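You operate a simulated robot arm through the tools that you are given. There is no shell and no other tool.

You run a simulated robot arm. Do the job below in one go: nothing can be reset, and whatever is moved stays where it is left.

JOB
Put things in order on the top of the table by the fence. At the end: the felt pad with the teal block stands where the small beige tub (marked "7.2 %") stood; the clean card in cream stands on top of the silver valve with the orange lever; the small beige tub from the top of the table by the fence stands where the blue brush stood; the blue brush from the top of the table by the fence stands on top of the green dust pan; whatever was shut is shut again. Leave all else as you found it, and nothing knocked over.

It is judged by the outcome, as a careful person would: the job done as asked, and still so three seconds after it is handed in. It fails if anything else is knocked over, pushed out of place, dropped, spilled or broken.

ROBOT AND FRAMES
A 6-joint arm with a two-finger gripper, fixed in place. Base frame: the origin is at the foot of the arm, x ahead of it, y to its left, z up; the work surface is at about z = 0.86. Lengths are in m, angles in degrees, forces in N, time in s.
With the tool pointing down near the work surface it reaches from about 0.14 to 0.68 m from the base axis. Its first joint turns from -66.0 to 66.0 degrees. Payload 2.45 kg.
Tool frame: the origin (TCP) lies between the finger pads and is the grasp point; the fingertips stand 0.03 m ahead of it; z points along the fingers, y is the line along which they close. The gripper opens to 0.106 m. The gripper's body begins 0.079 m behind the TCP.
Orientation is that of the tool frame in the base frame, as a unit quaternion [x, y, z, w]. With the fingers straight down and closing along the base's y, the tool's x points along the base's -x, its y along +y and its z along -z.

CONTROLS
- The arm moves only by the tool send_rows. Its arguments are lists of equal length, an entry for each row: "translation": the shift along the tool's x, y, z in units of 50 mm (1.0 is 50 mm), a list of three; "turn": the turn, a rotation vector about the tool's x, y, z in units of 8 degrees (1.0 is 8 degrees), a list of three. In form: {"translation": [[x, y, z], ...], "turn": [[ax, ay, az], ...]}. A call has 1 to 20 rows; each row shifts and turns the commanded pose from where the row before left it, along the tool's axes as they then stand. "claw" is the finger opening in m, from 0 to 0.106, set as the call begins (left out, the last holds). A call with a number of a shift or a turn outside -1 to 1 is refused whole. Each row takes 0.2 s and may step no farther than 0.05 m and 8.6 degrees from the row before; otherwise, or with a gripper value out of range, the whole call is refused. A pose out of reach is approached as far as the arm can. The call stops where the force on the tool passes 40 N (or 10 N more than at its start, if that is more) or the arm is blocked; 0.2 s more then pass. Each finger travels about 0.153 m/s and halts on what it meets, pressing with about 37 N; the grip force reading is that of the motor and also rises with nothing between the fingers. The clock runs only during rows and for 0.2 s after the last one: add rows that do not move to give the fingers time. It gives the time, the measured TCP pose, the force on the tool (base axes), the opening and the grip force at its end, in the units of the frame above (readings bear some noise), with the torque about the TCP (base axes, N m) and any sound that the robot's microphone picked up.
- Cameras (640 x 400 px; columns grow to the right, rows downward): "scene" is fixed at [0.0581, 0.4123, 1.4093]; the picture's right is [-0.76, -0.65, 0.00], its down [-0.32, 0.38, -0.86] and it looks along [0.56, -0.66, -0.50] (base axes); focal length 318 px, centre (320, 200). "wrist" rides on the gripper at [0.076, -0.002, -0.106] in the tool frame; the picture's right is [0.02, 1.00, 0.00], its down [-0.78, 0.02, -0.62] and it looks along [-0.62, 0.01, 0.78] (tool axes); focal length 247 px, centre (320, 200). There is no depth. A picture from a camera that has moved, and an enlarged one, comes with that camera's place and axes in the base frame and with its lens.
- camera(camera): a new picture of that camera. The clock stands still meanwhile.
- zoom(camera, box): a new picture of the part [left, top, right, bottom] of that camera's present view, enlarged. The clock stands still meanwhile.
- close_job(): hands the job in; it is judged then, once.

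Places have to be worked out from the pictures, the camera data and where the tool is seen. Open the gripper and draw the arm clear of the work before you hand the job in, unless the task says otherwise.

The tools are called after "Emit:" by a JSON object that holds its "op" and its "data". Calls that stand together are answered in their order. send_rows: Moves the arm, as the interface text tells. Its arguments: {"type":"object","properties":{"translation":{"type":"array","items":{"type":"array","items":{"type":"number"}}},"turn":{"type":"array","items":{"type":"array","items":{"type":"number"}}},"claw":{"type":"number"}},"required":["translation","turn"]} The other tools are called the same way: camera (camera) takes a picture; zoom (camera, box) takes an enlarged picture of a part of a camera's view; close_job () hands the job in.

At the start:

```text
t: 0.0
position: [0.2711, -0.1595, 1.1782]
orientation: [0.0, 1.0, 0.0, 0.0]
ft_force: [-0.5, -1.0, 0.0]
torque: [-0.02, 0.02, 0.0]
width: 0.1061
gripper_force: 0.0
```

scene: 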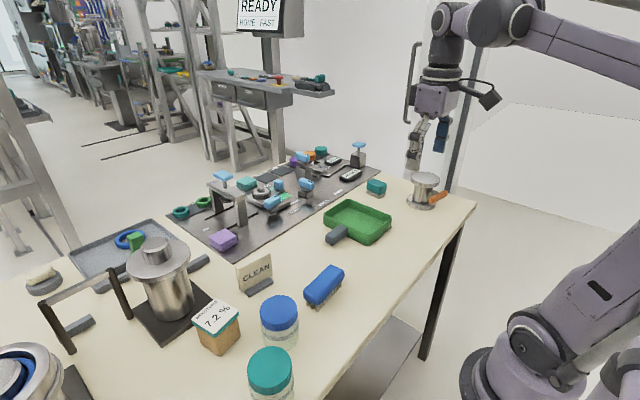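
wrist: 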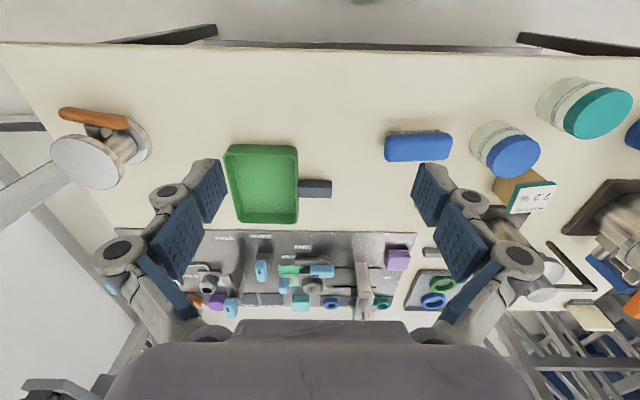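

I start by looking closely at the scene: I see the tub, brush, dust pan, card, valve and possibly several teal items. I zoom to tell them apart.

Emit:
{"op": "zoom", "data": {"camera": "scene", "box": [180, 240, 380, 365]}}

Emit:
{"op": "zoom", "data": {"camera": "scene", "box": [300, 140, 480, 252]}}

Emit:
{"op": "zoom", "data": {"camera": "scene", "box": [0, 210, 240, 360]}}

Emit:
{"op": "zoom", "data": {"camera": "scene", "box": [170, 140, 380, 260]}}

```text
3.20 times, centred on (280, 302) of scene
camera zoom: at [0.0581, 0.4123, 1.4093], right [-0.76, -0.65, 0.0], down [-0.32, 0.38, -0.86], along [0.56, -0.66, -0.5], focal length 1019 px, centre (448, -128)
```

zoom: 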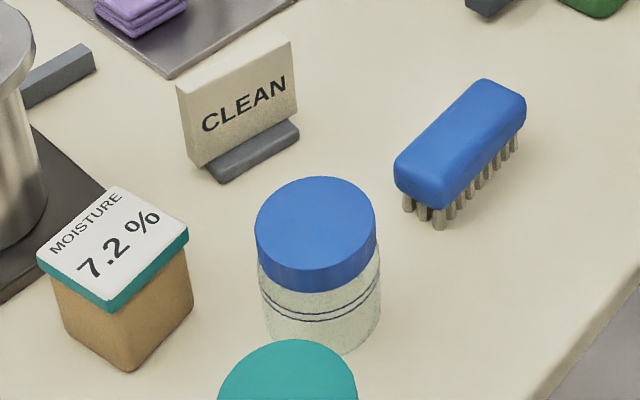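

```text
3.56 times, centred on (390, 196) of scene
camera zoom: at [0.0581, 0.4123, 1.4093], right [-0.76, -0.65, 0.0], down [-0.32, 0.38, -0.86], along [0.56, -0.66, -0.5], focal length 1132 px, centre (71, 214)
```

zoom: 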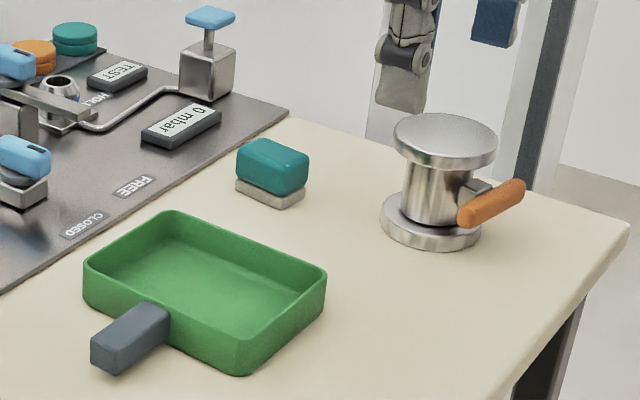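

```text
2.67 times, centred on (120, 285) of scene
camera zoom: at [0.0581, 0.4123, 1.4093], right [-0.76, -0.65, 0.0], down [-0.32, 0.38, -0.86], along [0.56, -0.66, -0.5], focal length 849 px, centre (853, -27)
```

zoom: 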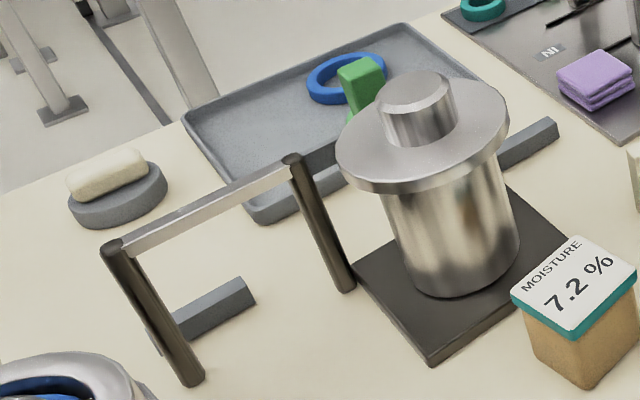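

```text
3.05 times, centred on (275, 200) of scene
camera zoom: at [0.0581, 0.4123, 1.4093], right [-0.76, -0.65, 0.0], down [-0.32, 0.38, -0.86], along [0.56, -0.66, -0.5], focal length 970 px, centre (457, 200)
```

zoom: 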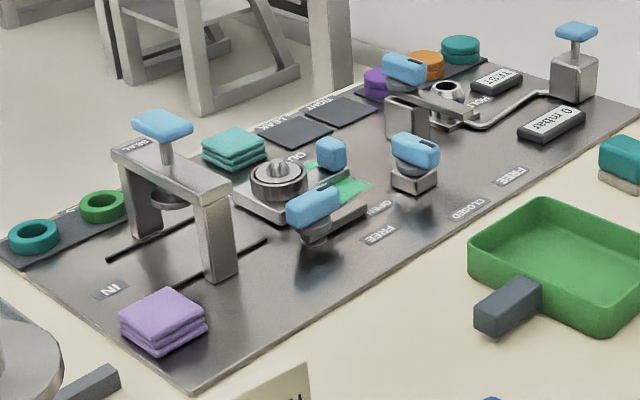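

The teal block on a felt pad sits by the pan (roughly x 0.55, y -0.47). The valve is near (0.395, -0.517) with its top at about z 0.95, the brush near (0.38, 0.01), the tub near (0.48, 0.25) and the card near (0.52, 0.09). I move the wrist camera over the brush and card side for better measurements.

Emit:
{"op": "send_rows", "data": {"translation": [[-0.316, 0.838, 0.112], [-0.316, 0.838, 0.112], [-0.316, 0.838, 0.112], [-0.316, 0.838, 0.112], [-0.316, 0.838, 0.112], [0, 0, 0]], "turn": [[0, 0, 0], [0, 0, 0], [0, 0, 0], [0, 0, 0], [0, 0, 0], [0, 0, 0]]}}

Emit:
{"op": "camera", "data": {"camera": "wrist"}}

Emit:
{"op": "camera", "data": {"camera": "scene"}}

```text
t: 1.4
position: [0.3505, 0.0513, 1.1492]
orientation: [0.0, 1.0, 0.0, 0.0]
ft_force: [0.4, -0.6, -0.2]
torque: [0.01, -0.01, -0.05]
width: 0.1058
gripper_force: 0.1
```

```text
taken
camera wrist: at [0.2747, 0.0507, 1.2554], right [-0.02, 1.0, 0.0], down [0.78, 0.02, 0.62], along [0.62, 0.01, -0.78], focal length 247 px, centre (320, 200)
```

wrist: 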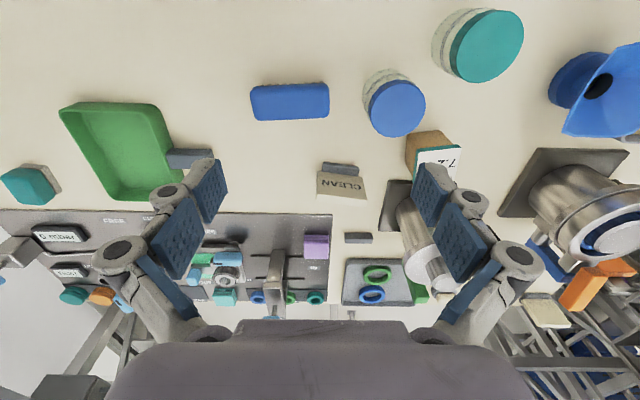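

```text
taken
```

scene: 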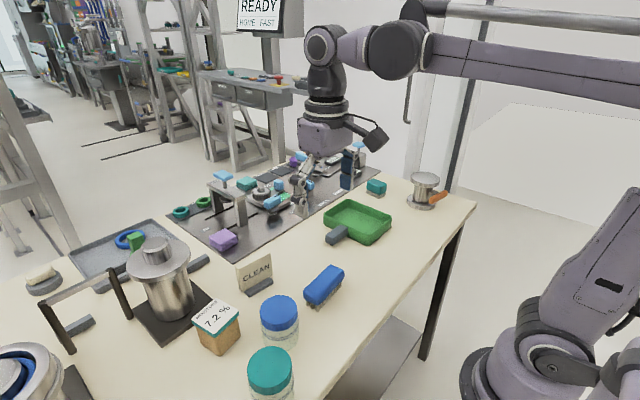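

The view now shows the brush, card and tub clear of the fingers. I zoom in to measure their edges.

Emit:
{"op": "zoom", "data": {"camera": "wrist", "box": [230, 60, 390, 160]}}

Emit:
{"op": "zoom", "data": {"camera": "wrist", "box": [290, 130, 410, 205]}}

Emit:
{"op": "zoom", "data": {"camera": "wrist", "box": [360, 60, 520, 200]}}

Emit:
{"op": "zoom", "data": {"camera": "wrist", "box": [0, 80, 240, 230]}}

```text
4.00 times, centred on (310, 110) of wrist
camera zoom: at [0.2747, 0.0507, 1.2554], right [-0.02, 1.0, 0.0], down [0.78, 0.02, 0.62], along [0.62, 0.01, -0.78], focal length 988 px, centre (360, 560)
```

zoom: 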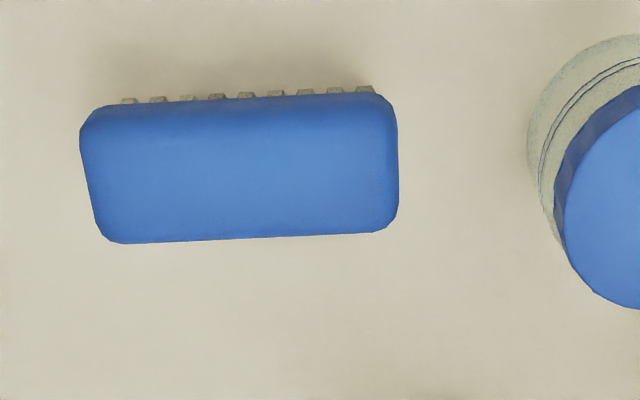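

```text
5.33 times, centred on (350, 168) of wrist
camera zoom: at [0.2747, 0.0507, 1.2554], right [-0.02, 1.0, 0.0], down [0.78, 0.02, 0.62], along [0.62, 0.01, -0.78], focal length 1317 px, centre (160, 373)
```

zoom: 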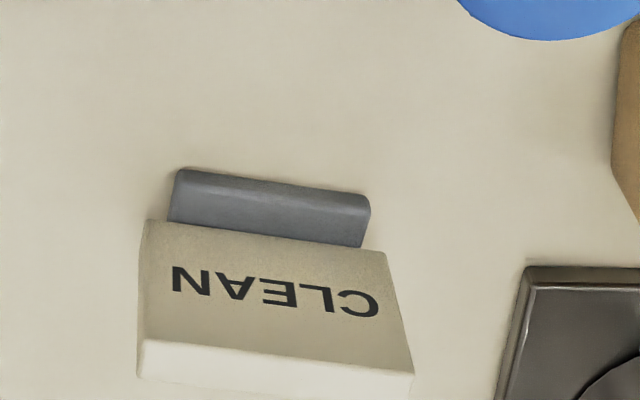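

```text
2.86 times, centred on (440, 130) of wrist
camera zoom: at [0.2747, 0.0507, 1.2554], right [-0.02, 1.0, 0.0], down [0.78, 0.02, 0.62], along [0.62, 0.01, -0.78], focal length 706 px, centre (-23, 400)
```

zoom: 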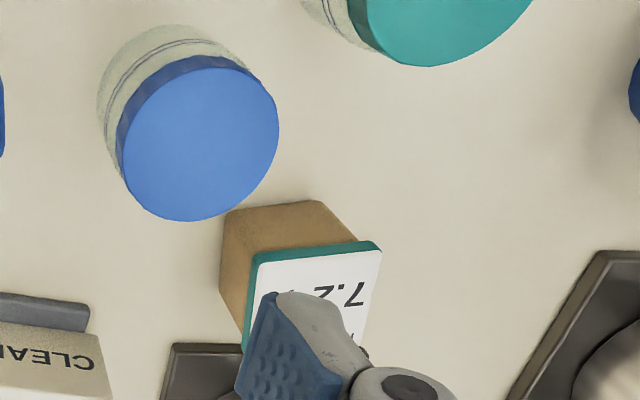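

```text
2.67 times, centred on (120, 155) of wrist
camera zoom: at [0.2747, 0.0507, 1.2554], right [-0.02, 1.0, 0.0], down [0.78, 0.02, 0.62], along [0.62, 0.01, -0.78], focal length 659 px, centre (853, 320)
```

zoom: 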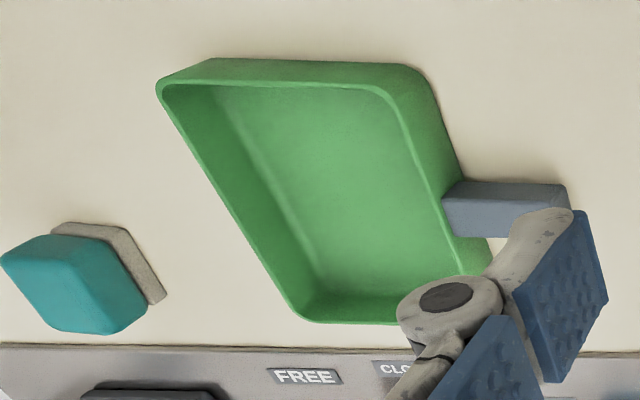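

From these views the brush top is near z 0.902 at (0.384, 0.011), about 0.11 by 0.045, long axis about 4° off y. The pan rim is near z 0.90, and the card is near (0.52, 0.09). A finger hides the tub, so I move sideways to look at it with the card and jars.

Emit:
{"op": "send_rows", "data": {"translation": [[0, 0.95, 0], [0, 0.95, 0], [0, 0.95, 0], [0, 0.95, 0], [0, 0, 0]], "turn": [[0, 0, 0], [0, 0, 0], [0, 0, 0], [0, 0, 0], [0, 0, 0]]}}

Emit:
{"op": "camera", "data": {"camera": "wrist"}}

Emit:
{"op": "zoom", "data": {"camera": "wrist", "box": [230, 90, 390, 190]}}

Emit:
{"op": "zoom", "data": {"camera": "wrist", "box": [110, 60, 270, 200]}}

```text
t: 2.6
position: [0.3505, 0.2412, 1.151]
orientation: [-0.001, 1.0, 0.0, 0.0]
ft_force: [-0.4, 0.8, 0.2]
torque: [0.01, 0.03, -0.02]
width: 0.1061
gripper_force: 0.1
```

```text
taken
camera wrist: at [0.2737, 0.2414, 1.2563], right [-0.02, 1.0, 0.0], down [0.78, 0.02, 0.62], along [0.62, 0.01, -0.78], focal length 247 px, centre (320, 200)
```

wrist: 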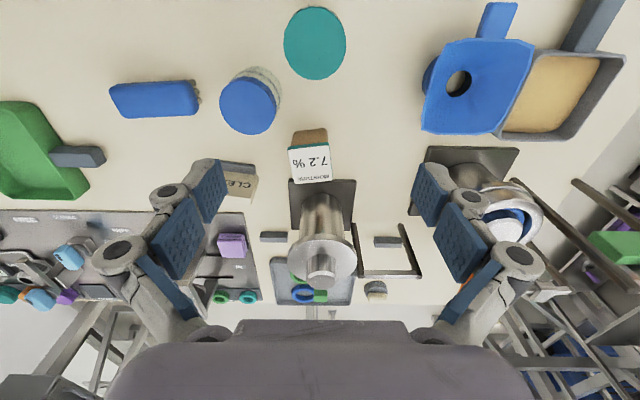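

```text
4.00 times, centred on (310, 140) of wrist
camera zoom: at [0.2737, 0.2414, 1.2563], right [-0.02, 1.0, 0.0], down [0.78, 0.02, 0.62], along [0.62, 0.01, -0.78], focal length 988 px, centre (360, 440)
```

zoom: 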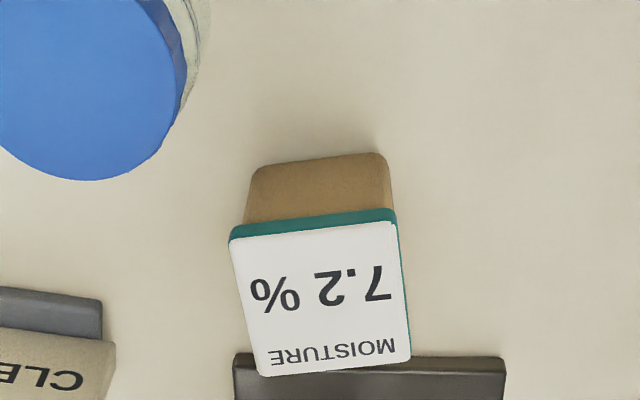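

```text
2.86 times, centred on (190, 130) of wrist
camera zoom: at [0.2737, 0.2414, 1.2563], right [-0.02, 1.0, 0.0], down [0.78, 0.02, 0.62], along [0.62, 0.01, -0.78], focal length 706 px, centre (691, 400)
```

zoom: 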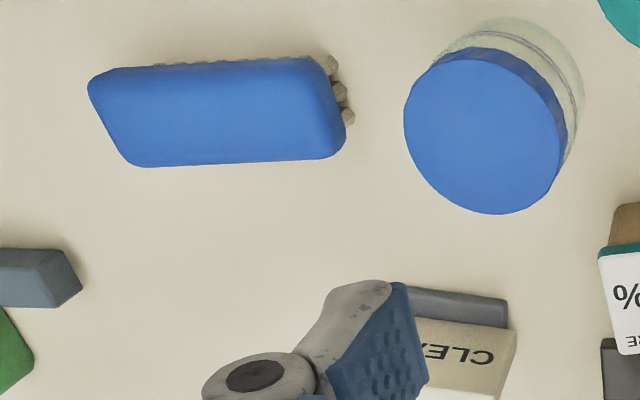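

The tub lid is about 0.06 square, centred at (0.471, 0.230), top at z 0.924 and turned about 9°. The jar is at (0.379, 0.150), and the brush is refined to (0.385, 0.009), yaw about 3.6°. I go above the brush and turn the gripper so that it closes across it.

Emit:
{"op": "send_rows", "data": {"translation": [[-0.115, -0.7733, 0.337], [-0.115, -0.7733, 0.337], [-0.115, -0.7733, 0.337], [-0.115, -0.7733, 0.337], [-0.115, -0.7733, 0.337], [-0.115, -0.7733, 0.337], [0, 0, 0], [0, 0, 0], [0, 0, 0], [0, 0, 0], [0, 0, 0], [0, 0, 0], [0, 0, 0], [0, 0, 0], [0, 0, 0], [0, 0, 0], [0, 0, 0], [0, 0, 0], [0, 0, 0]], "turn": [[0, 0, 0], [0, 0, 0], [0, 0, 0], [0, 0, 0], [0, 0, 0], [0, 0, 0], [0, 0, -0.975], [0, 0, -0.975], [0, 0, -0.975], [0, 0, -0.975], [0, 0, -0.975], [0, 0, -0.975], [0, 0, -0.975], [0, 0, -0.975], [0, 0, -0.975], [0, 0, -0.975], [0, 0, -0.975], [0, 0, -0.975], [0, 0, 0]]}}

Emit:
{"op": "camera", "data": {"camera": "wrist"}}

Emit:
{"op": "camera", "data": {"camera": "scene"}}

```text
t: 6.6
position: [0.3853, 0.0082, 1.0488]
orientation: [0.729, -0.684, 0.0, 0.0]
ft_force: [-0.4, -0.1, -0.2]
torque: [-0.01, 0.04, -0.01]
width: 0.1059
gripper_force: 0.1
```

```text
taken
camera wrist: at [0.3924, -0.0667, 1.1542], right [-1.0, -0.09, 0.0], down [-0.07, 0.78, 0.62], along [-0.05, 0.62, -0.78], focal length 247 px, centre (320, 200)
```

wrist: 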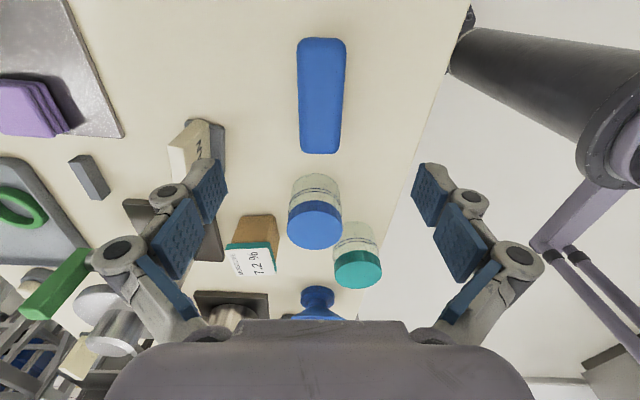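

```text
taken
```

scene: 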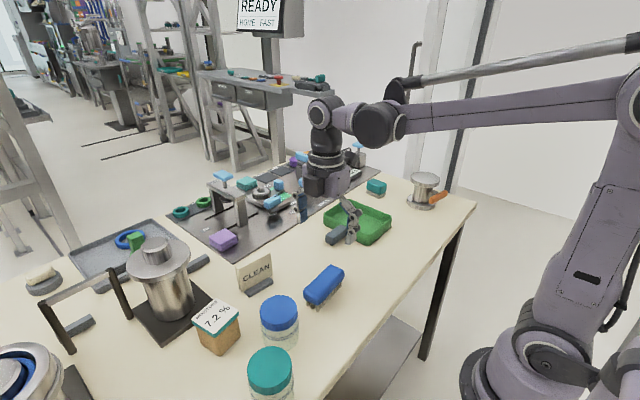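

The gripper is centred over the brush, and no other object is in the path of the open fingers. I descend to TCP z of about 0.899, which puts the tips at about 0.869.

Emit:
{"op": "send_rows", "data": {"translation": [[-0.03, 0, 0.9], [0, 0, 0.9], [0, 0, 0.7], [0, 0, 0.5], [0, 0, 0]], "turn": [[0, 0, 0], [0, 0, 0], [0, 0, 0], [0, 0, 0], [0, 0, 0]]}}

Emit:
{"op": "camera", "data": {"camera": "wrist"}}

Emit:
{"op": "zoom", "data": {"camera": "scene", "box": [230, 180, 430, 320]}}

```text
t: 7.8
position: [0.3851, 0.0099, 0.8971]
orientation: [0.729, -0.684, 0.0, 0.0]
ft_force: [0.9, 0.3, 1.0]
torque: [0.01, -0.01, -0.01]
width: 0.1064
gripper_force: 0.0
```

```text
taken
camera wrist: at [0.3922, -0.0652, 1.0033], right [-1.0, -0.08, 0.0], down [-0.07, 0.78, 0.62], along [-0.05, 0.62, -0.78], focal length 247 px, centre (320, 200)
```

wrist: 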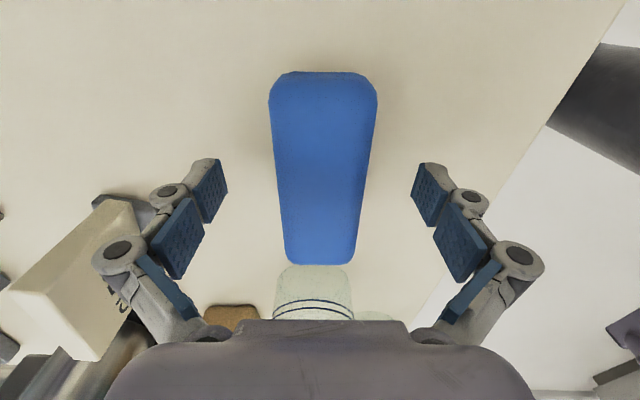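

```text
2.86 times, centred on (330, 250) of scene
camera zoom: at [0.0581, 0.4123, 1.4093], right [-0.76, -0.65, 0.0], down [-0.32, 0.38, -0.86], along [0.56, -0.66, -0.5], focal length 910 px, centre (291, 57)
```

zoom: 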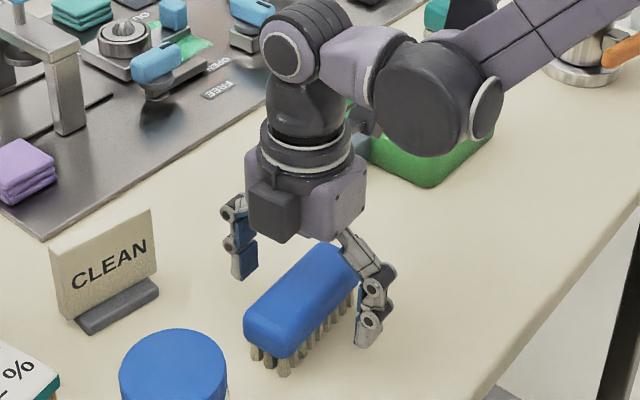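

The fingers straddle the brush evenly, so I close on it.

Emit:
{"op": "send_rows", "data": {"translation": [[0, 0, 0], [0, 0, 0], [0, 0, 0], [0, 0, 0]], "turn": [[0, 0, 0], [0, 0, 0], [0, 0, 0], [0, 0, 0]], "claw": 0.02}}

Emit:
{"op": "zoom", "data": {"camera": "scene", "box": [230, 180, 430, 320]}}

```text
t: 8.8
position: [0.3863, 0.0091, 0.8981]
orientation: [0.73, -0.684, 0.0, 0.001]
ft_force: [-1.0, 0.6, -0.6]
torque: [0.0, 0.01, -0.04]
width: 0.0432
gripper_force: 36.8
```

```text
2.86 times, centred on (330, 250) of scene
camera zoom: at [0.0581, 0.4123, 1.4093], right [-0.76, -0.65, 0.0], down [-0.32, 0.38, -0.86], along [0.56, -0.66, -0.5], focal length 910 px, centre (291, 57)
```

zoom: 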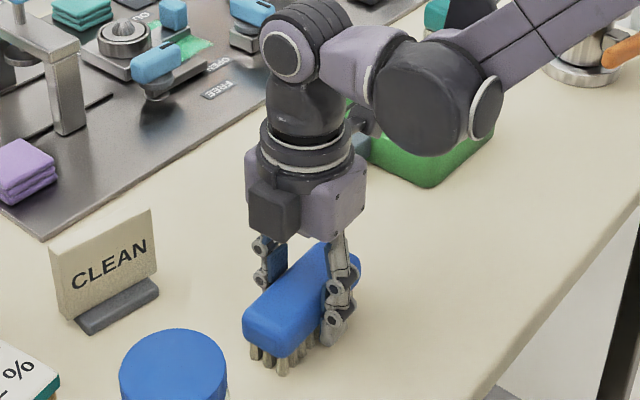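

The brush is gripped at 0.043 m. I lift it, turn back to the straight orientation so the brush lies along x, and shift toward the pan to measure it.

Emit:
{"op": "send_rows", "data": {"translation": [[0, 0, -0.4], [0, 0, -0.9], [0, 0, -1], [0, 0, -1], [0, 0, -0.5], [0, 0, 0], [0, 0, 0], [0, 0, 0], [0, 0, 0], [0, 0, 0], [0, 0, 0], [0, 0, 0], [0, 0, 0], [0, 0, 0], [0, 0, 0], [0, 0, 0], [0, 0, 0], [0, 0, 0]], "turn": [[0, 0, 0], [0, 0, 0], [0, 0, 0], [0, 0, 0], [0, 0, 0], [0, 0, 0.975], [0, 0, 0.975], [0, 0, 0.975], [0, 0, 0.975], [0, 0, 0.975], [0, 0, 0.975], [0, 0, 0.975], [0, 0, 0.975], [0, 0, 0.975], [0, 0, 0.975], [0, 0, 0.975], [0, 0, 0.975], [0, 0, 0]]}}

Emit:
{"op": "camera", "data": {"camera": "wrist"}}

Emit:
{"op": "camera", "data": {"camera": "scene"}}

```text
t: 12.6
position: [0.3854, 0.0104, 1.0885]
orientation: [0.001, 1.0, 0.0, 0.001]
ft_force: [-0.6, -0.3, -1.2]
torque: [-0.03, -0.04, -0.01]
width: 0.0433
gripper_force: 37.0
```

```text
taken
camera wrist: at [0.3089, 0.0092, 1.1938], right [-0.02, 1.0, 0.0], down [0.78, 0.02, 0.62], along [0.62, 0.01, -0.78], focal length 247 px, centre (320, 200)
```

wrist: 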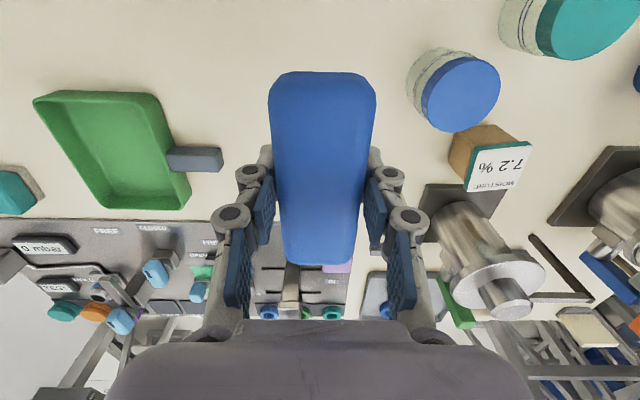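

```text
taken
```

scene: 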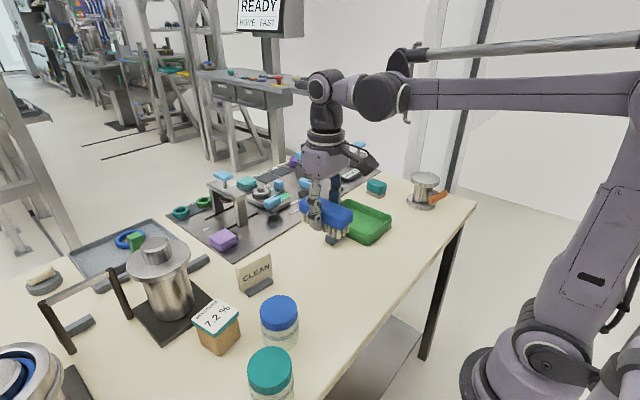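

The brush is held level and the whole pan is visible. I zoom on the pan and the teal block for precise positions.

Emit:
{"op": "zoom", "data": {"camera": "wrist", "box": [0, 70, 240, 230]}}

Emit:
{"op": "zoom", "data": {"camera": "scene", "box": [310, 160, 450, 260]}}

```text
2.50 times, centred on (120, 150) of wrist
camera zoom: at [0.3089, 0.0092, 1.1938], right [-0.02, 1.0, 0.0], down [0.78, 0.02, 0.62], along [0.62, 0.01, -0.78], focal length 617 px, centre (820, 325)
```

zoom: 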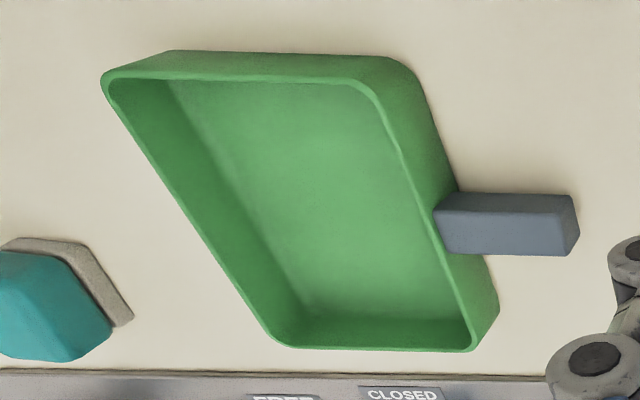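

```text
4.00 times, centred on (380, 210) of scene
camera zoom: at [0.0581, 0.4123, 1.4093], right [-0.76, -0.65, 0.0], down [-0.32, 0.38, -0.86], along [0.56, -0.66, -0.5], focal length 1274 px, centre (80, 160)
```

zoom: 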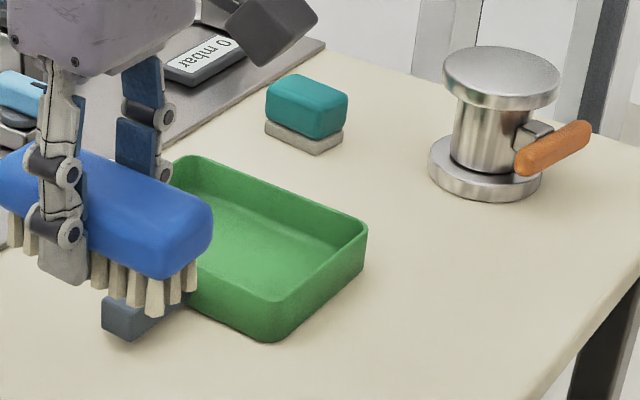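

The pan rim spans x 0.404–0.565 and y -0.33 to -0.196, so its centre is (0.485, -0.263), turned about -2°. I carry the brush over it with a margin of height.

Emit:
{"op": "send_rows", "data": {"translation": [[-0.274, -0.78, 0.114], [-0.274, -0.78, 0.114], [-0.274, -0.78, 0.114], [-0.274, -0.78, 0.114], [-0.274, -0.78, 0.114], [-0.274, -0.78, 0.114], [-0.274, -0.78, 0.114], [0, 0, 0], [0, 0, 0]], "turn": [[0, 0, 0], [0, 0, 0], [0, 0, 0], [0, 0, 0], [0, 0, 0], [0, 0, 0], [0, 0, 0], [0, 0, 0.275], [0, 0, 0]]}}

Emit:
{"op": "camera", "data": {"camera": "wrist"}}

Emit:
{"op": "zoom", "data": {"camera": "scene", "box": [290, 130, 450, 260]}}

```text
t: 14.6
position: [0.4805, -0.2648, 1.0478]
orientation: [0.019, 1.0, 0.0, 0.0]
ft_force: [-0.5, -0.5, -0.1]
torque: [0.02, -0.01, 0.02]
width: 0.0433
gripper_force: 37.2
```

```text
taken
camera wrist: at [0.4052, -0.2612, 1.1539], right [0.02, 1.0, 0.0], down [0.78, -0.01, 0.62], along [0.62, -0.01, -0.78], focal length 247 px, centre (320, 200)
```

wrist: 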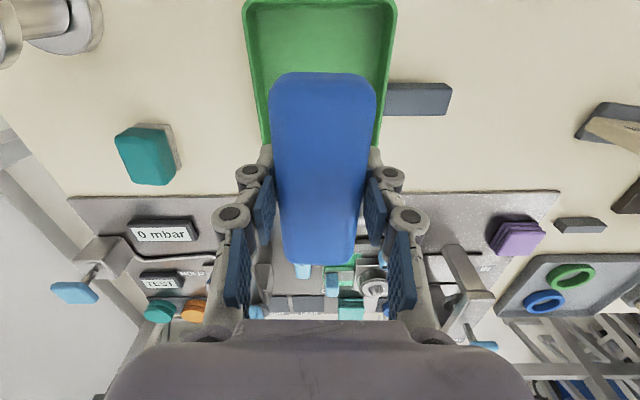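

```text
3.08 times, centred on (370, 195) of scene
camera zoom: at [0.0581, 0.4123, 1.4093], right [-0.76, -0.65, 0.0], down [-0.32, 0.38, -0.86], along [0.56, -0.66, -0.5], focal length 980 px, centre (166, 215)
```

zoom: 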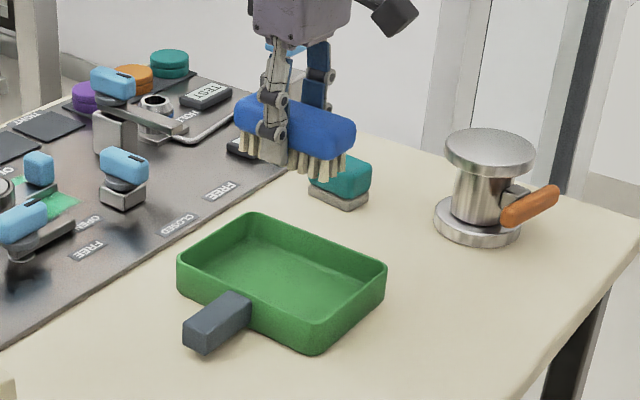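

The brush is centred over the pan in y and its ends should fall well inside the rim. I descend most of the way.

Emit:
{"op": "send_rows", "data": {"translation": [[0, 0, 0.9], [0, 0, 0.8], [0, 0, 0.6], [0, 0, 0.3], [0, 0, 0]], "turn": [[0, 0, 0], [0, 0, 0], [0, 0, 0], [0, 0, 0], [0, 0, 0]]}}

Emit:
{"op": "zoom", "data": {"camera": "scene", "box": [290, 150, 430, 260]}}

Emit:
{"op": "camera", "data": {"camera": "wrist"}}

```text
t: 15.8
position: [0.4812, -0.2631, 0.9182]
orientation: [0.019, 1.0, 0.0, 0.0]
ft_force: [0.1, 0.1, -1.3]
torque: [0.0, -0.01, -0.02]
width: 0.0434
gripper_force: 37.6
```

```text
3.64 times, centred on (360, 205) of scene
camera zoom: at [0.0581, 0.4123, 1.4093], right [-0.76, -0.65, 0.0], down [-0.32, 0.38, -0.86], along [0.56, -0.66, -0.5], focal length 1158 px, centre (174, 182)
```

zoom: 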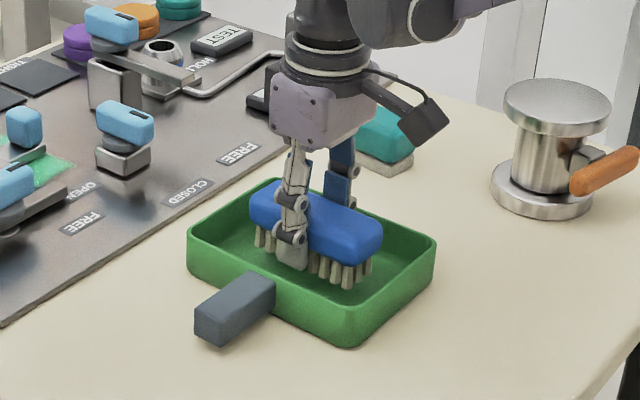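

```text
taken
camera wrist: at [0.4051, -0.2609, 1.0234], right [0.02, 1.0, 0.0], down [0.78, -0.01, 0.62], along [0.62, -0.01, -0.78], focal length 247 px, centre (320, 200)
```

wrist: 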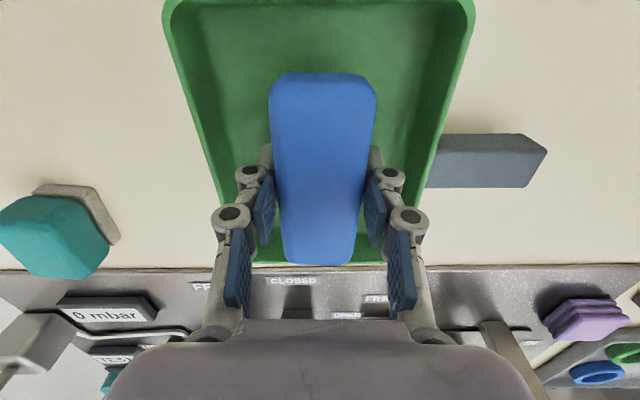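

The brush hangs centred inside the rim with about 16 mm gap at each end. I lower in small steps until contact.

Emit:
{"op": "send_rows", "data": {"translation": [[0, 0, 0.1], [0, 0, 0.06], [0, 0, 0]], "turn": [[0, 0, 0], [0, 0, 0], [0, 0, 0]]}}

```text
t: 16.6
position: [0.4821, -0.2647, 0.9103]
orientation: [0.02, 1.0, -0.001, 0.0]
ft_force: [-0.2, -0.5, -0.2]
torque: [0.01, 0.03, 0.0]
width: 0.0432
gripper_force: 37.0
```

No contact yet (force about 0), so I go on down in 2 mm steps.

Emit:
{"op": "send_rows", "data": {"translation": [[0, 0, 0.04], [0, 0, 0.04], [0, 0, 0]], "turn": [[0, 0, 0], [0, 0, 0], [0, 0, 0]]}}

```text
t: 17.4
position: [0.4807, -0.2639, 0.9052]
orientation: [0.019, 1.0, 0.0, 0.0]
ft_force: [0.2, -0.6, -1.2]
torque: [-0.02, 0.01, 0.02]
width: 0.0431
gripper_force: 36.7
```

Still no contact at TCP 0.905. I take two more small steps, watching the force.

Emit:
{"op": "send_rows", "data": {"translation": [[0, 0, 0.03], [0, 0, 0]], "turn": [[0, 0, 0], [0, 0, 0]]}}

Emit:
{"op": "zoom", "data": {"camera": "scene", "box": [310, 170, 410, 250]}}

```text
t: 18.0
position: [0.4809, -0.2635, 0.9044]
orientation: [0.019, 1.0, 0.0, -0.001]
ft_force: [0.2, -0.5, -1.4]
torque: [-0.05, 0.04, 0.04]
width: 0.0434
gripper_force: 36.9
```

```text
5.00 times, centred on (360, 210) of scene
camera zoom: at [0.0581, 0.4123, 1.4093], right [-0.76, -0.65, 0.0], down [-0.32, 0.38, -0.86], along [0.56, -0.66, -0.5], focal length 1592 px, centre (120, 150)
```

zoom: 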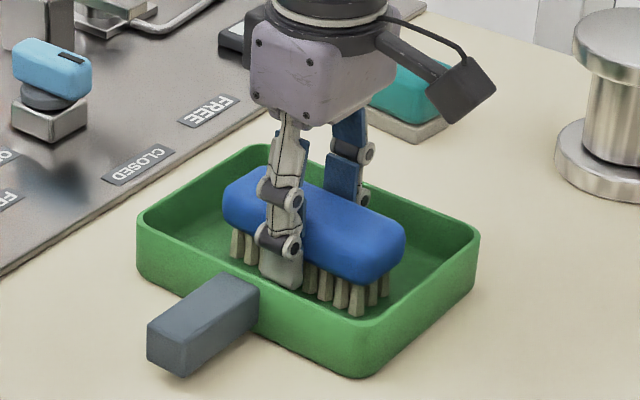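

The brush looks nearly on the floor. I take one more 1.5 mm step and check.

Emit:
{"op": "send_rows", "data": {"translation": [[0, 0, 0.03], [0, 0, 0]], "turn": [[0, 0, 0], [0, 0, 0]]}}

```text
t: 18.6
position: [0.4808, -0.265, 0.9038]
orientation: [0.019, 1.0, 0.0, 0.0]
ft_force: [0.8, 0.8, 5.2]
torque: [0.0, 0.13, 0.0]
width: 0.0434
gripper_force: 36.4
```

Contact of 5 N shows the brush resting on the pan floor. I open a limited amount inside the pan, then rise.

Emit:
{"op": "send_rows", "data": {"translation": [[0, 0, 0], [0, 0, 0], [0, 0, -0.2], [0, 0, -0.6], [0, 0, -0.9], [0, 0, -1], [0, 0, -0.6], [0, 0, 0]], "turn": [[0, 0, 0], [0, 0, 0], [0, 0, 0], [0, 0, 0], [0, 0, 0], [0, 0, 0], [0, 0, 0], [0, 0, 0]], "claw": 0.072}}

Emit:
{"op": "camera", "data": {"camera": "scene"}}

Emit:
{"op": "zoom", "data": {"camera": "scene", "box": [310, 150, 450, 250]}}

Emit:
{"op": "camera", "data": {"camera": "wrist"}}

```text
t: 20.4
position: [0.4815, -0.2635, 1.0687]
orientation: [0.02, 1.0, 0.0, 0.0]
ft_force: [0.5, -1.0, -0.2]
torque: [0.04, 0.02, 0.01]
width: 0.0721
gripper_force: 0.0
```

```text
taken
```

scene: 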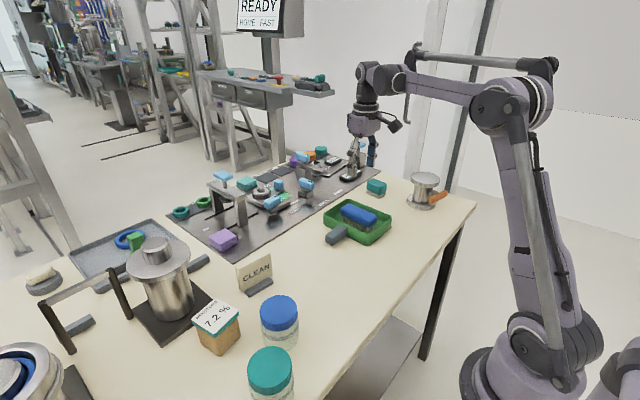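

```text
4.00 times, centred on (380, 200) of scene
camera zoom: at [0.0581, 0.4123, 1.4093], right [-0.76, -0.65, 0.0], down [-0.32, 0.38, -0.86], along [0.56, -0.66, -0.5], focal length 1274 px, centre (80, 200)
```

zoom: 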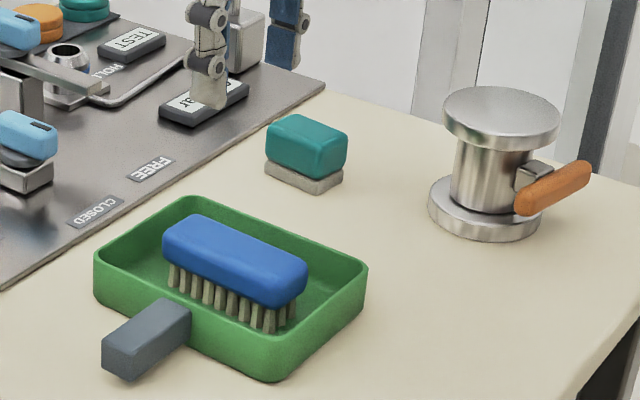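

```text
taken
camera wrist: at [0.4053, -0.2606, 1.1745], right [0.02, 1.0, 0.0], down [0.78, -0.01, 0.62], along [0.62, -0.01, -0.78], focal length 247 px, centre (320, 200)
```

wrist: 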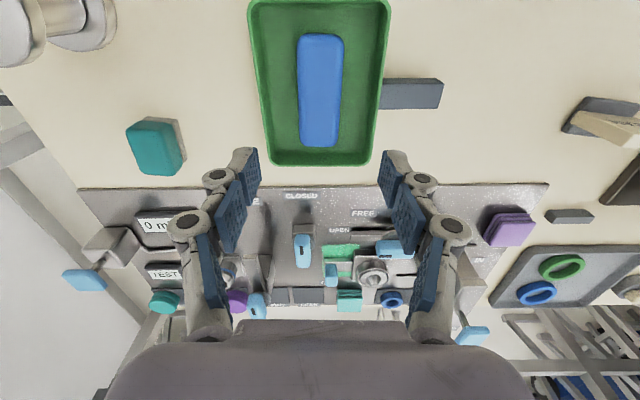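

The brush stands in the pan and the pan has not moved. While here I measure the teal block and the valve from this wrist view.

Emit:
{"op": "zoom", "data": {"camera": "wrist", "box": [100, 90, 260, 190]}}

Emit:
{"op": "zoom", "data": {"camera": "wrist", "box": [0, 0, 160, 100]}}

Emit:
{"op": "zoom", "data": {"camera": "wrist", "box": [0, 150, 240, 330]}}

```text
4.00 times, centred on (180, 140) of wrist
camera zoom: at [0.4053, -0.2606, 1.1745], right [0.02, 1.0, 0.0], down [0.78, -0.01, 0.62], along [0.62, -0.01, -0.78], focal length 988 px, centre (880, 440)
```

zoom: 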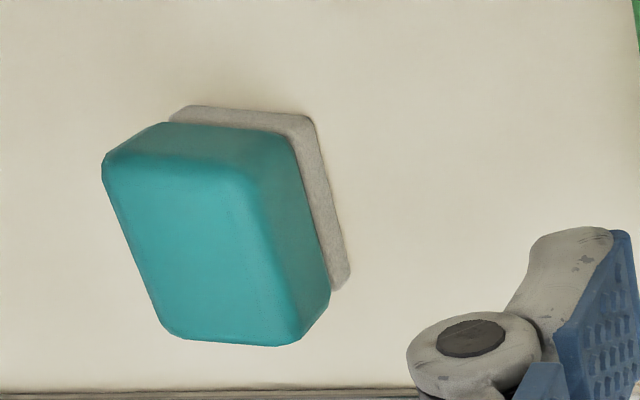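

```text
4.00 times, centred on (80, 50) of wrist
camera zoom: at [0.4053, -0.2606, 1.1745], right [0.02, 1.0, 0.0], down [0.78, -0.01, 0.62], along [0.62, -0.01, -0.78], focal length 988 px, centre (1280, 800)
```

zoom: 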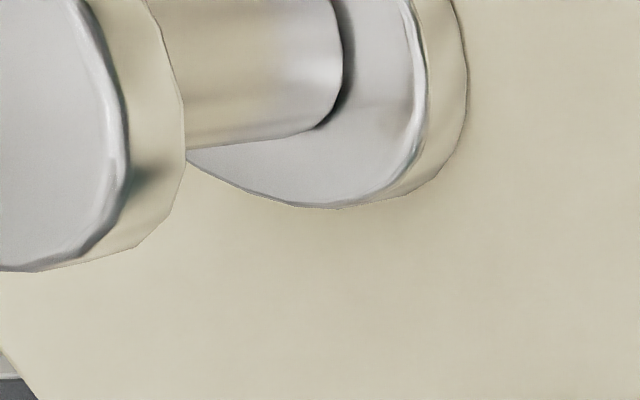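

```text
2.22 times, centred on (120, 240) of wrist
camera zoom: at [0.4053, -0.2606, 1.1745], right [0.02, 1.0, 0.0], down [0.78, -0.01, 0.62], along [0.62, -0.01, -0.78], focal length 549 px, centre (764, 111)
```

zoom: 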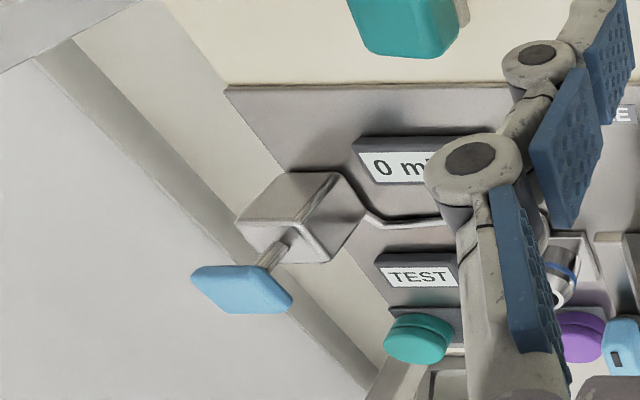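

The teal block is centred near (0.543, -0.467), which is 0.716 from the base axis and will need a tilted tool. Next is the tub: I open wider, turn to the tub's 9° yaw and travel above it.

Emit:
{"op": "send_rows", "data": {"translation": [[0, 0, 0], [0, 0, 0], [-0.1215, 0.8893, 0.0345], [-0.1215, 0.8893, 0.0345], [-0.1215, 0.8893, 0.0345], [-0.1215, 0.8893, 0.0345], [-0.1215, 0.8893, 0.0345], [-0.1215, 0.8893, 0.0345], [-0.1215, 0.8893, 0.0345], [-0.1215, 0.8893, 0.0345], [-0.1215, 0.8893, 0.0345], [-0.1215, 0.8893, 0.0345], [-0.1215, 0.8893, 0.0345], [0, 0, 0]], "turn": [[0, 0, -0.7], [0, 0, -0.7], [0, 0, 0], [0, 0, 0], [0, 0, 0], [0, 0, 0], [0, 0, 0], [0, 0, 0], [0, 0, 0], [0, 0, 0], [0, 0, 0], [0, 0, 0], [0, 0, 0], [0, 0, 0]], "claw": 0.098}}

Emit:
{"op": "camera", "data": {"camera": "wrist"}}

Emit:
{"op": "zoom", "data": {"camera": "wrist", "box": [220, 50, 420, 175]}}

Emit:
{"op": "camera", "data": {"camera": "scene"}}

```text
t: 23.4
position: [0.4697, 0.2308, 1.0476]
orientation: [-0.079, 0.997, 0.0, 0.0]
ft_force: [0.5, 0.3, -0.3]
torque: [0.01, -0.02, -0.02]
width: 0.0978
gripper_force: 0.1
```

```text
taken
camera wrist: at [0.3949, 0.2191, 1.1544], right [-0.18, 0.98, 0.0], down [0.77, 0.14, 0.62], along [0.61, 0.11, -0.78], focal length 247 px, centre (320, 200)
```

wrist: 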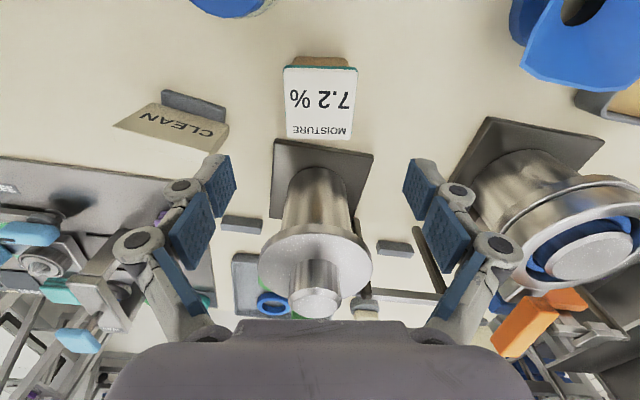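

```text
3.20 times, centred on (320, 112) of wrist
camera zoom: at [0.3949, 0.2191, 1.1544], right [-0.18, 0.98, 0.0], down [0.77, 0.14, 0.62], along [0.61, 0.11, -0.78], focal length 790 px, centre (320, 480)
```

zoom: 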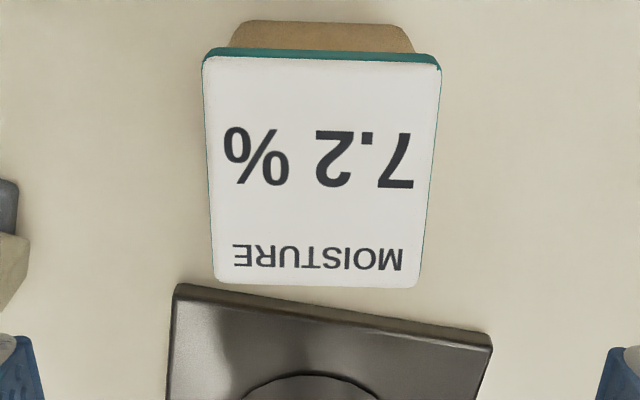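

```text
taken
```

scene: 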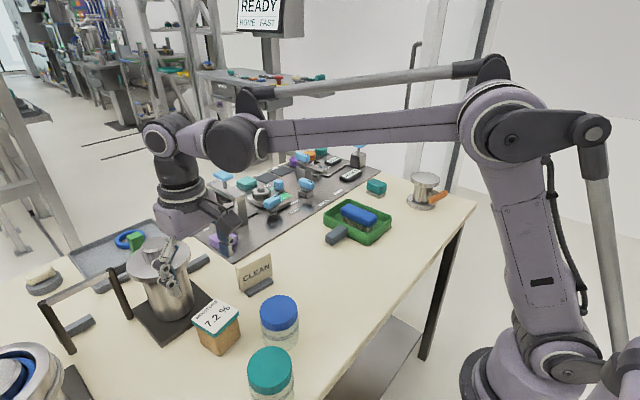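

The tub's centre works out to (0.469, 0.231) with yaw about 8.5°, and the gripper is right over it. I descend to TCP 0.905.

Emit:
{"op": "send_rows", "data": {"translation": [[0, 0, 0.9], [0, 0, 0.9], [0, 0, 0.7], [0, 0, 0.35], [0, 0, 0]], "turn": [[0, 0, 0], [0, 0, 0], [0, 0, 0], [0, 0, 0], [0, 0, 0]]}}

Emit:
{"op": "camera", "data": {"camera": "wrist"}}

Emit:
{"op": "zoom", "data": {"camera": "scene", "box": [120, 200, 320, 360]}}

```text
t: 24.6
position: [0.4701, 0.2297, 0.9074]
orientation: [-0.079, 0.997, -0.001, 0.001]
ft_force: [0.2, 0.3, 0.4]
torque: [-0.02, -0.03, 0.01]
width: 0.0982
gripper_force: 0.0
```

```text
taken
camera wrist: at [0.3952, 0.2179, 1.0139], right [-0.18, 0.98, 0.0], down [0.77, 0.14, 0.62], along [0.61, 0.11, -0.78], focal length 247 px, centre (320, 200)
```

wrist: 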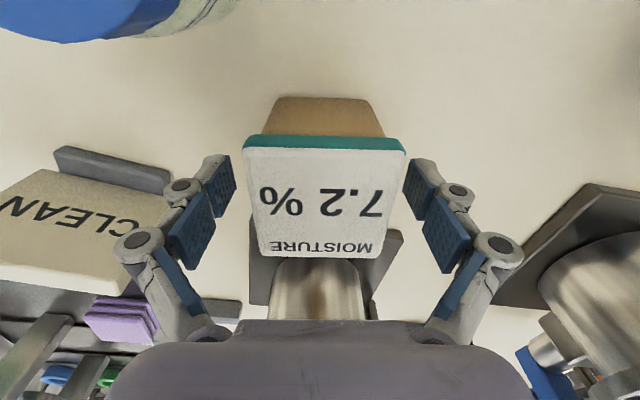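

```text
2.50 times, centred on (220, 280) of scene
camera zoom: at [0.0581, 0.4123, 1.4093], right [-0.76, -0.65, 0.0], down [-0.32, 0.38, -0.86], along [0.56, -0.66, -0.5], focal length 796 px, centre (570, 0)
```

zoom: 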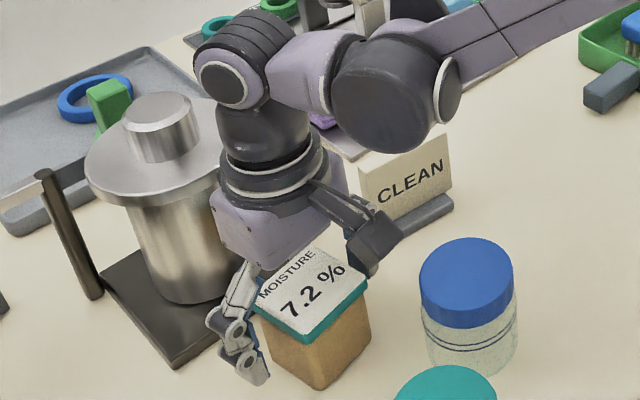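

Both fingers straddle the tub with no contact. I raise 5 mm so the wider lid band sits at pad level and close.

Emit:
{"op": "send_rows", "data": {"translation": [[0, 0, -0.1], [0, 0, 0], [0, 0, 0], [0, 0, 0], [0, 0, 0]], "turn": [[0, 0, 0], [0, 0, 0], [0, 0, 0], [0, 0, 0], [0, 0, 0]], "claw": 0.04}}

Emit:
{"op": "camera", "data": {"camera": "wrist"}}

Emit:
{"op": "zoom", "data": {"camera": "scene", "box": [150, 240, 290, 360]}}

```text
t: 25.8
position: [0.4704, 0.2294, 0.913]
orientation: [-0.078, 0.997, 0.0, 0.0]
ft_force: [-0.5, -0.6, -0.1]
torque: [-0.01, -0.04, 0.0]
width: 0.0592
gripper_force: 36.6
```

```text
taken
camera wrist: at [0.3952, 0.2182, 1.019], right [-0.18, 0.98, 0.0], down [0.77, 0.14, 0.62], along [0.61, 0.11, -0.78], focal length 247 px, centre (320, 200)
```

wrist: 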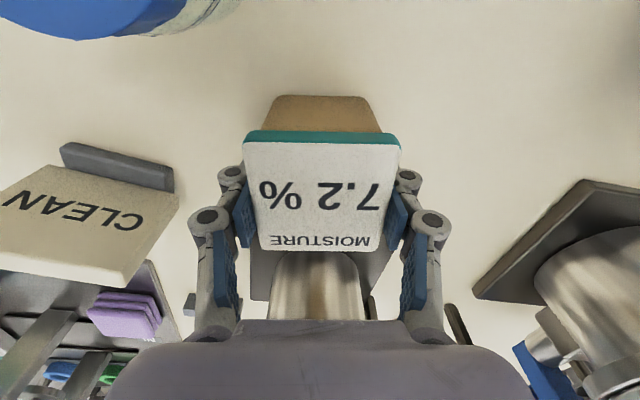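

```text
3.33 times, centred on (220, 300) of scene
camera zoom: at [0.0581, 0.4123, 1.4093], right [-0.76, -0.65, 0.0], down [-0.32, 0.38, -0.86], along [0.56, -0.66, -0.5], focal length 1061 px, centre (653, -133)
```

zoom: 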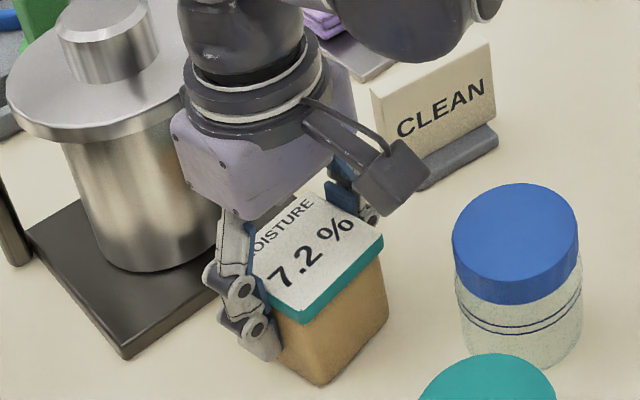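

It is gripped at 0.059, the lid's width. I lift only 12 mm and check that the body comes up with the lid.

Emit:
{"op": "send_rows", "data": {"translation": [[0, 0, -0.12], [0, 0, -0.12], [0, 0, 0]], "turn": [[0, 0, 0], [0, 0, 0], [0, 0, 0]]}}

Emit:
{"op": "camera", "data": {"camera": "wrist"}}

Emit:
{"op": "zoom", "data": {"camera": "scene", "box": [150, 240, 290, 360]}}

```text
t: 26.6
position: [0.4704, 0.2288, 0.9246]
orientation: [-0.079, 0.997, -0.001, 0.0]
ft_force: [0.2, 0.2, -2.0]
torque: [0.02, -0.01, 0.02]
width: 0.059
gripper_force: 37.1
```

```text
taken
camera wrist: at [0.3954, 0.2179, 1.0306], right [-0.18, 0.98, 0.0], down [0.77, 0.14, 0.62], along [0.61, 0.11, -0.78], focal length 247 px, centre (320, 200)
```

wrist: 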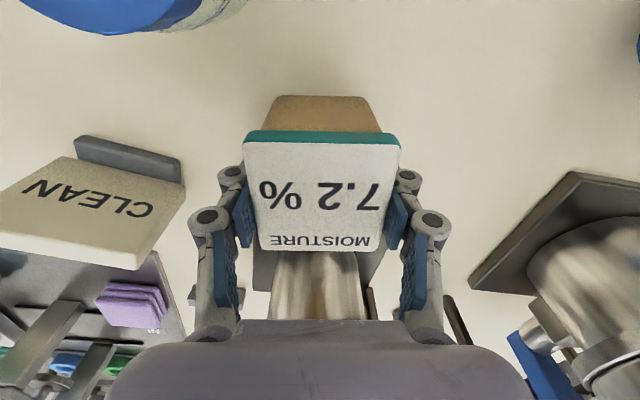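

```text
3.33 times, centred on (220, 300) of scene
camera zoom: at [0.0581, 0.4123, 1.4093], right [-0.76, -0.65, 0.0], down [-0.32, 0.38, -0.86], along [0.56, -0.66, -0.5], focal length 1061 px, centre (653, -133)
```

zoom: 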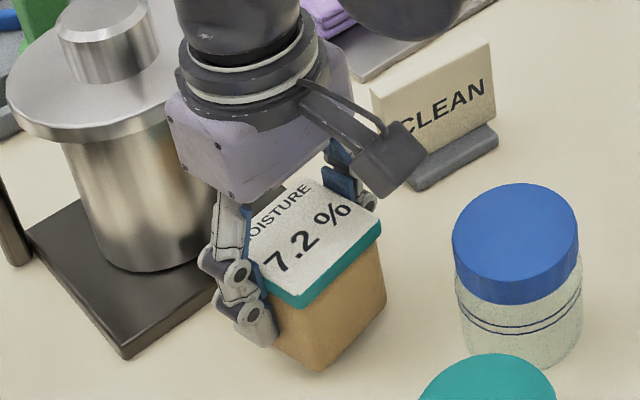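

The whole tub comes up with its lid on. I lift clear of the jar and carry it over the brush's old spot at (0.385, 0.010).

Emit:
{"op": "send_rows", "data": {"translation": [[0, 0, -0.7], [0, 0, -1], [0, 0, -1], [0.4736, -0.816, 0], [0.4736, -0.816, 0], [0.4736, -0.816, 0], [0.4736, -0.816, 0], [0.4736, -0.816, 0], [0, 0, 0]], "turn": [[0, 0, 0], [0, 0, 0], [0, 0, 0], [0, 0, 0], [0, 0, 0], [0, 0, 0], [0, 0, 0], [0, 0, 0], [0, 0, 0]]}}

Emit:
{"op": "camera", "data": {"camera": "wrist"}}

Emit:
{"op": "camera", "data": {"camera": "scene"}}

```text
t: 28.6
position: [0.3838, 0.0094, 1.0598]
orientation: [-0.078, 0.997, 0.0, 0.0]
ft_force: [0.2, 0.3, -1.2]
torque: [0.02, -0.01, 0.02]
width: 0.0594
gripper_force: 37.0
```

```text
taken
camera wrist: at [0.309, -0.0027, 1.1648], right [-0.18, 0.98, 0.0], down [0.77, 0.14, 0.62], along [0.61, 0.11, -0.78], focal length 247 px, centre (320, 200)
```

wrist: 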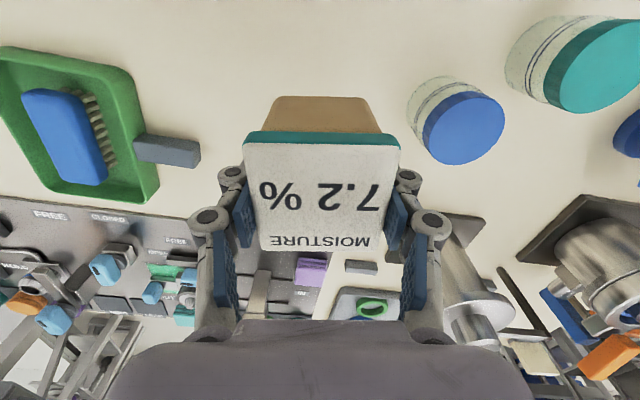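

```text
taken
```

scene: 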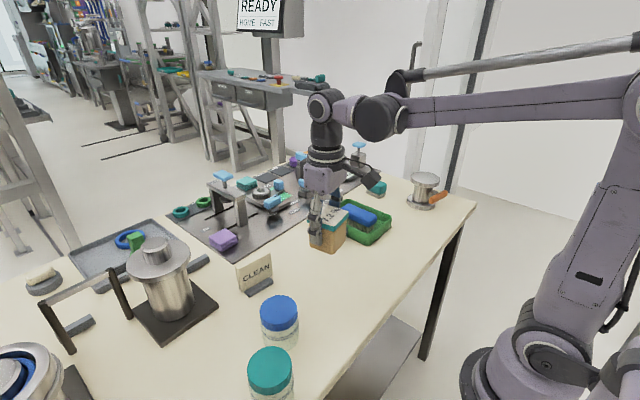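

The tub hangs over the brush's spot, clear of the jar and pan. I lower most of the way, then in small steps.

Emit:
{"op": "send_rows", "data": {"translation": [[0, 0, 0.9], [0, 0, 0.9], [0, 0, 0.7], [0, 0, 0.3], [0, 0, 0.04], [0, 0, 0]], "turn": [[0, 0, 0], [0, 0, 0], [0, 0, 0], [0, 0, 0], [0, 0, 0], [0, 0, 0]]}}

Emit:
{"op": "zoom", "data": {"camera": "scene", "box": [240, 180, 400, 320]}}

```text
t: 30.0
position: [0.3856, 0.0095, 0.9178]
orientation: [-0.078, 0.997, -0.001, 0.0]
ft_force: [0.7, -0.2, -2.2]
torque: [-0.04, -0.03, 0.02]
width: 0.0593
gripper_force: 37.1
```

```text
2.86 times, centred on (320, 250) of scene
camera zoom: at [0.0581, 0.4123, 1.4093], right [-0.76, -0.65, 0.0], down [-0.32, 0.38, -0.86], along [0.56, -0.66, -0.5], focal length 910 px, centre (320, 57)
```

zoom: 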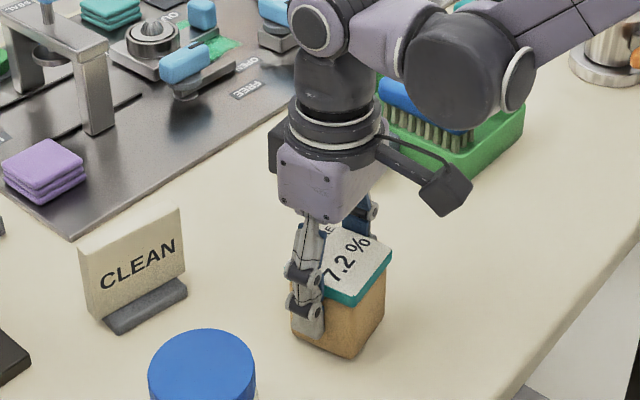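

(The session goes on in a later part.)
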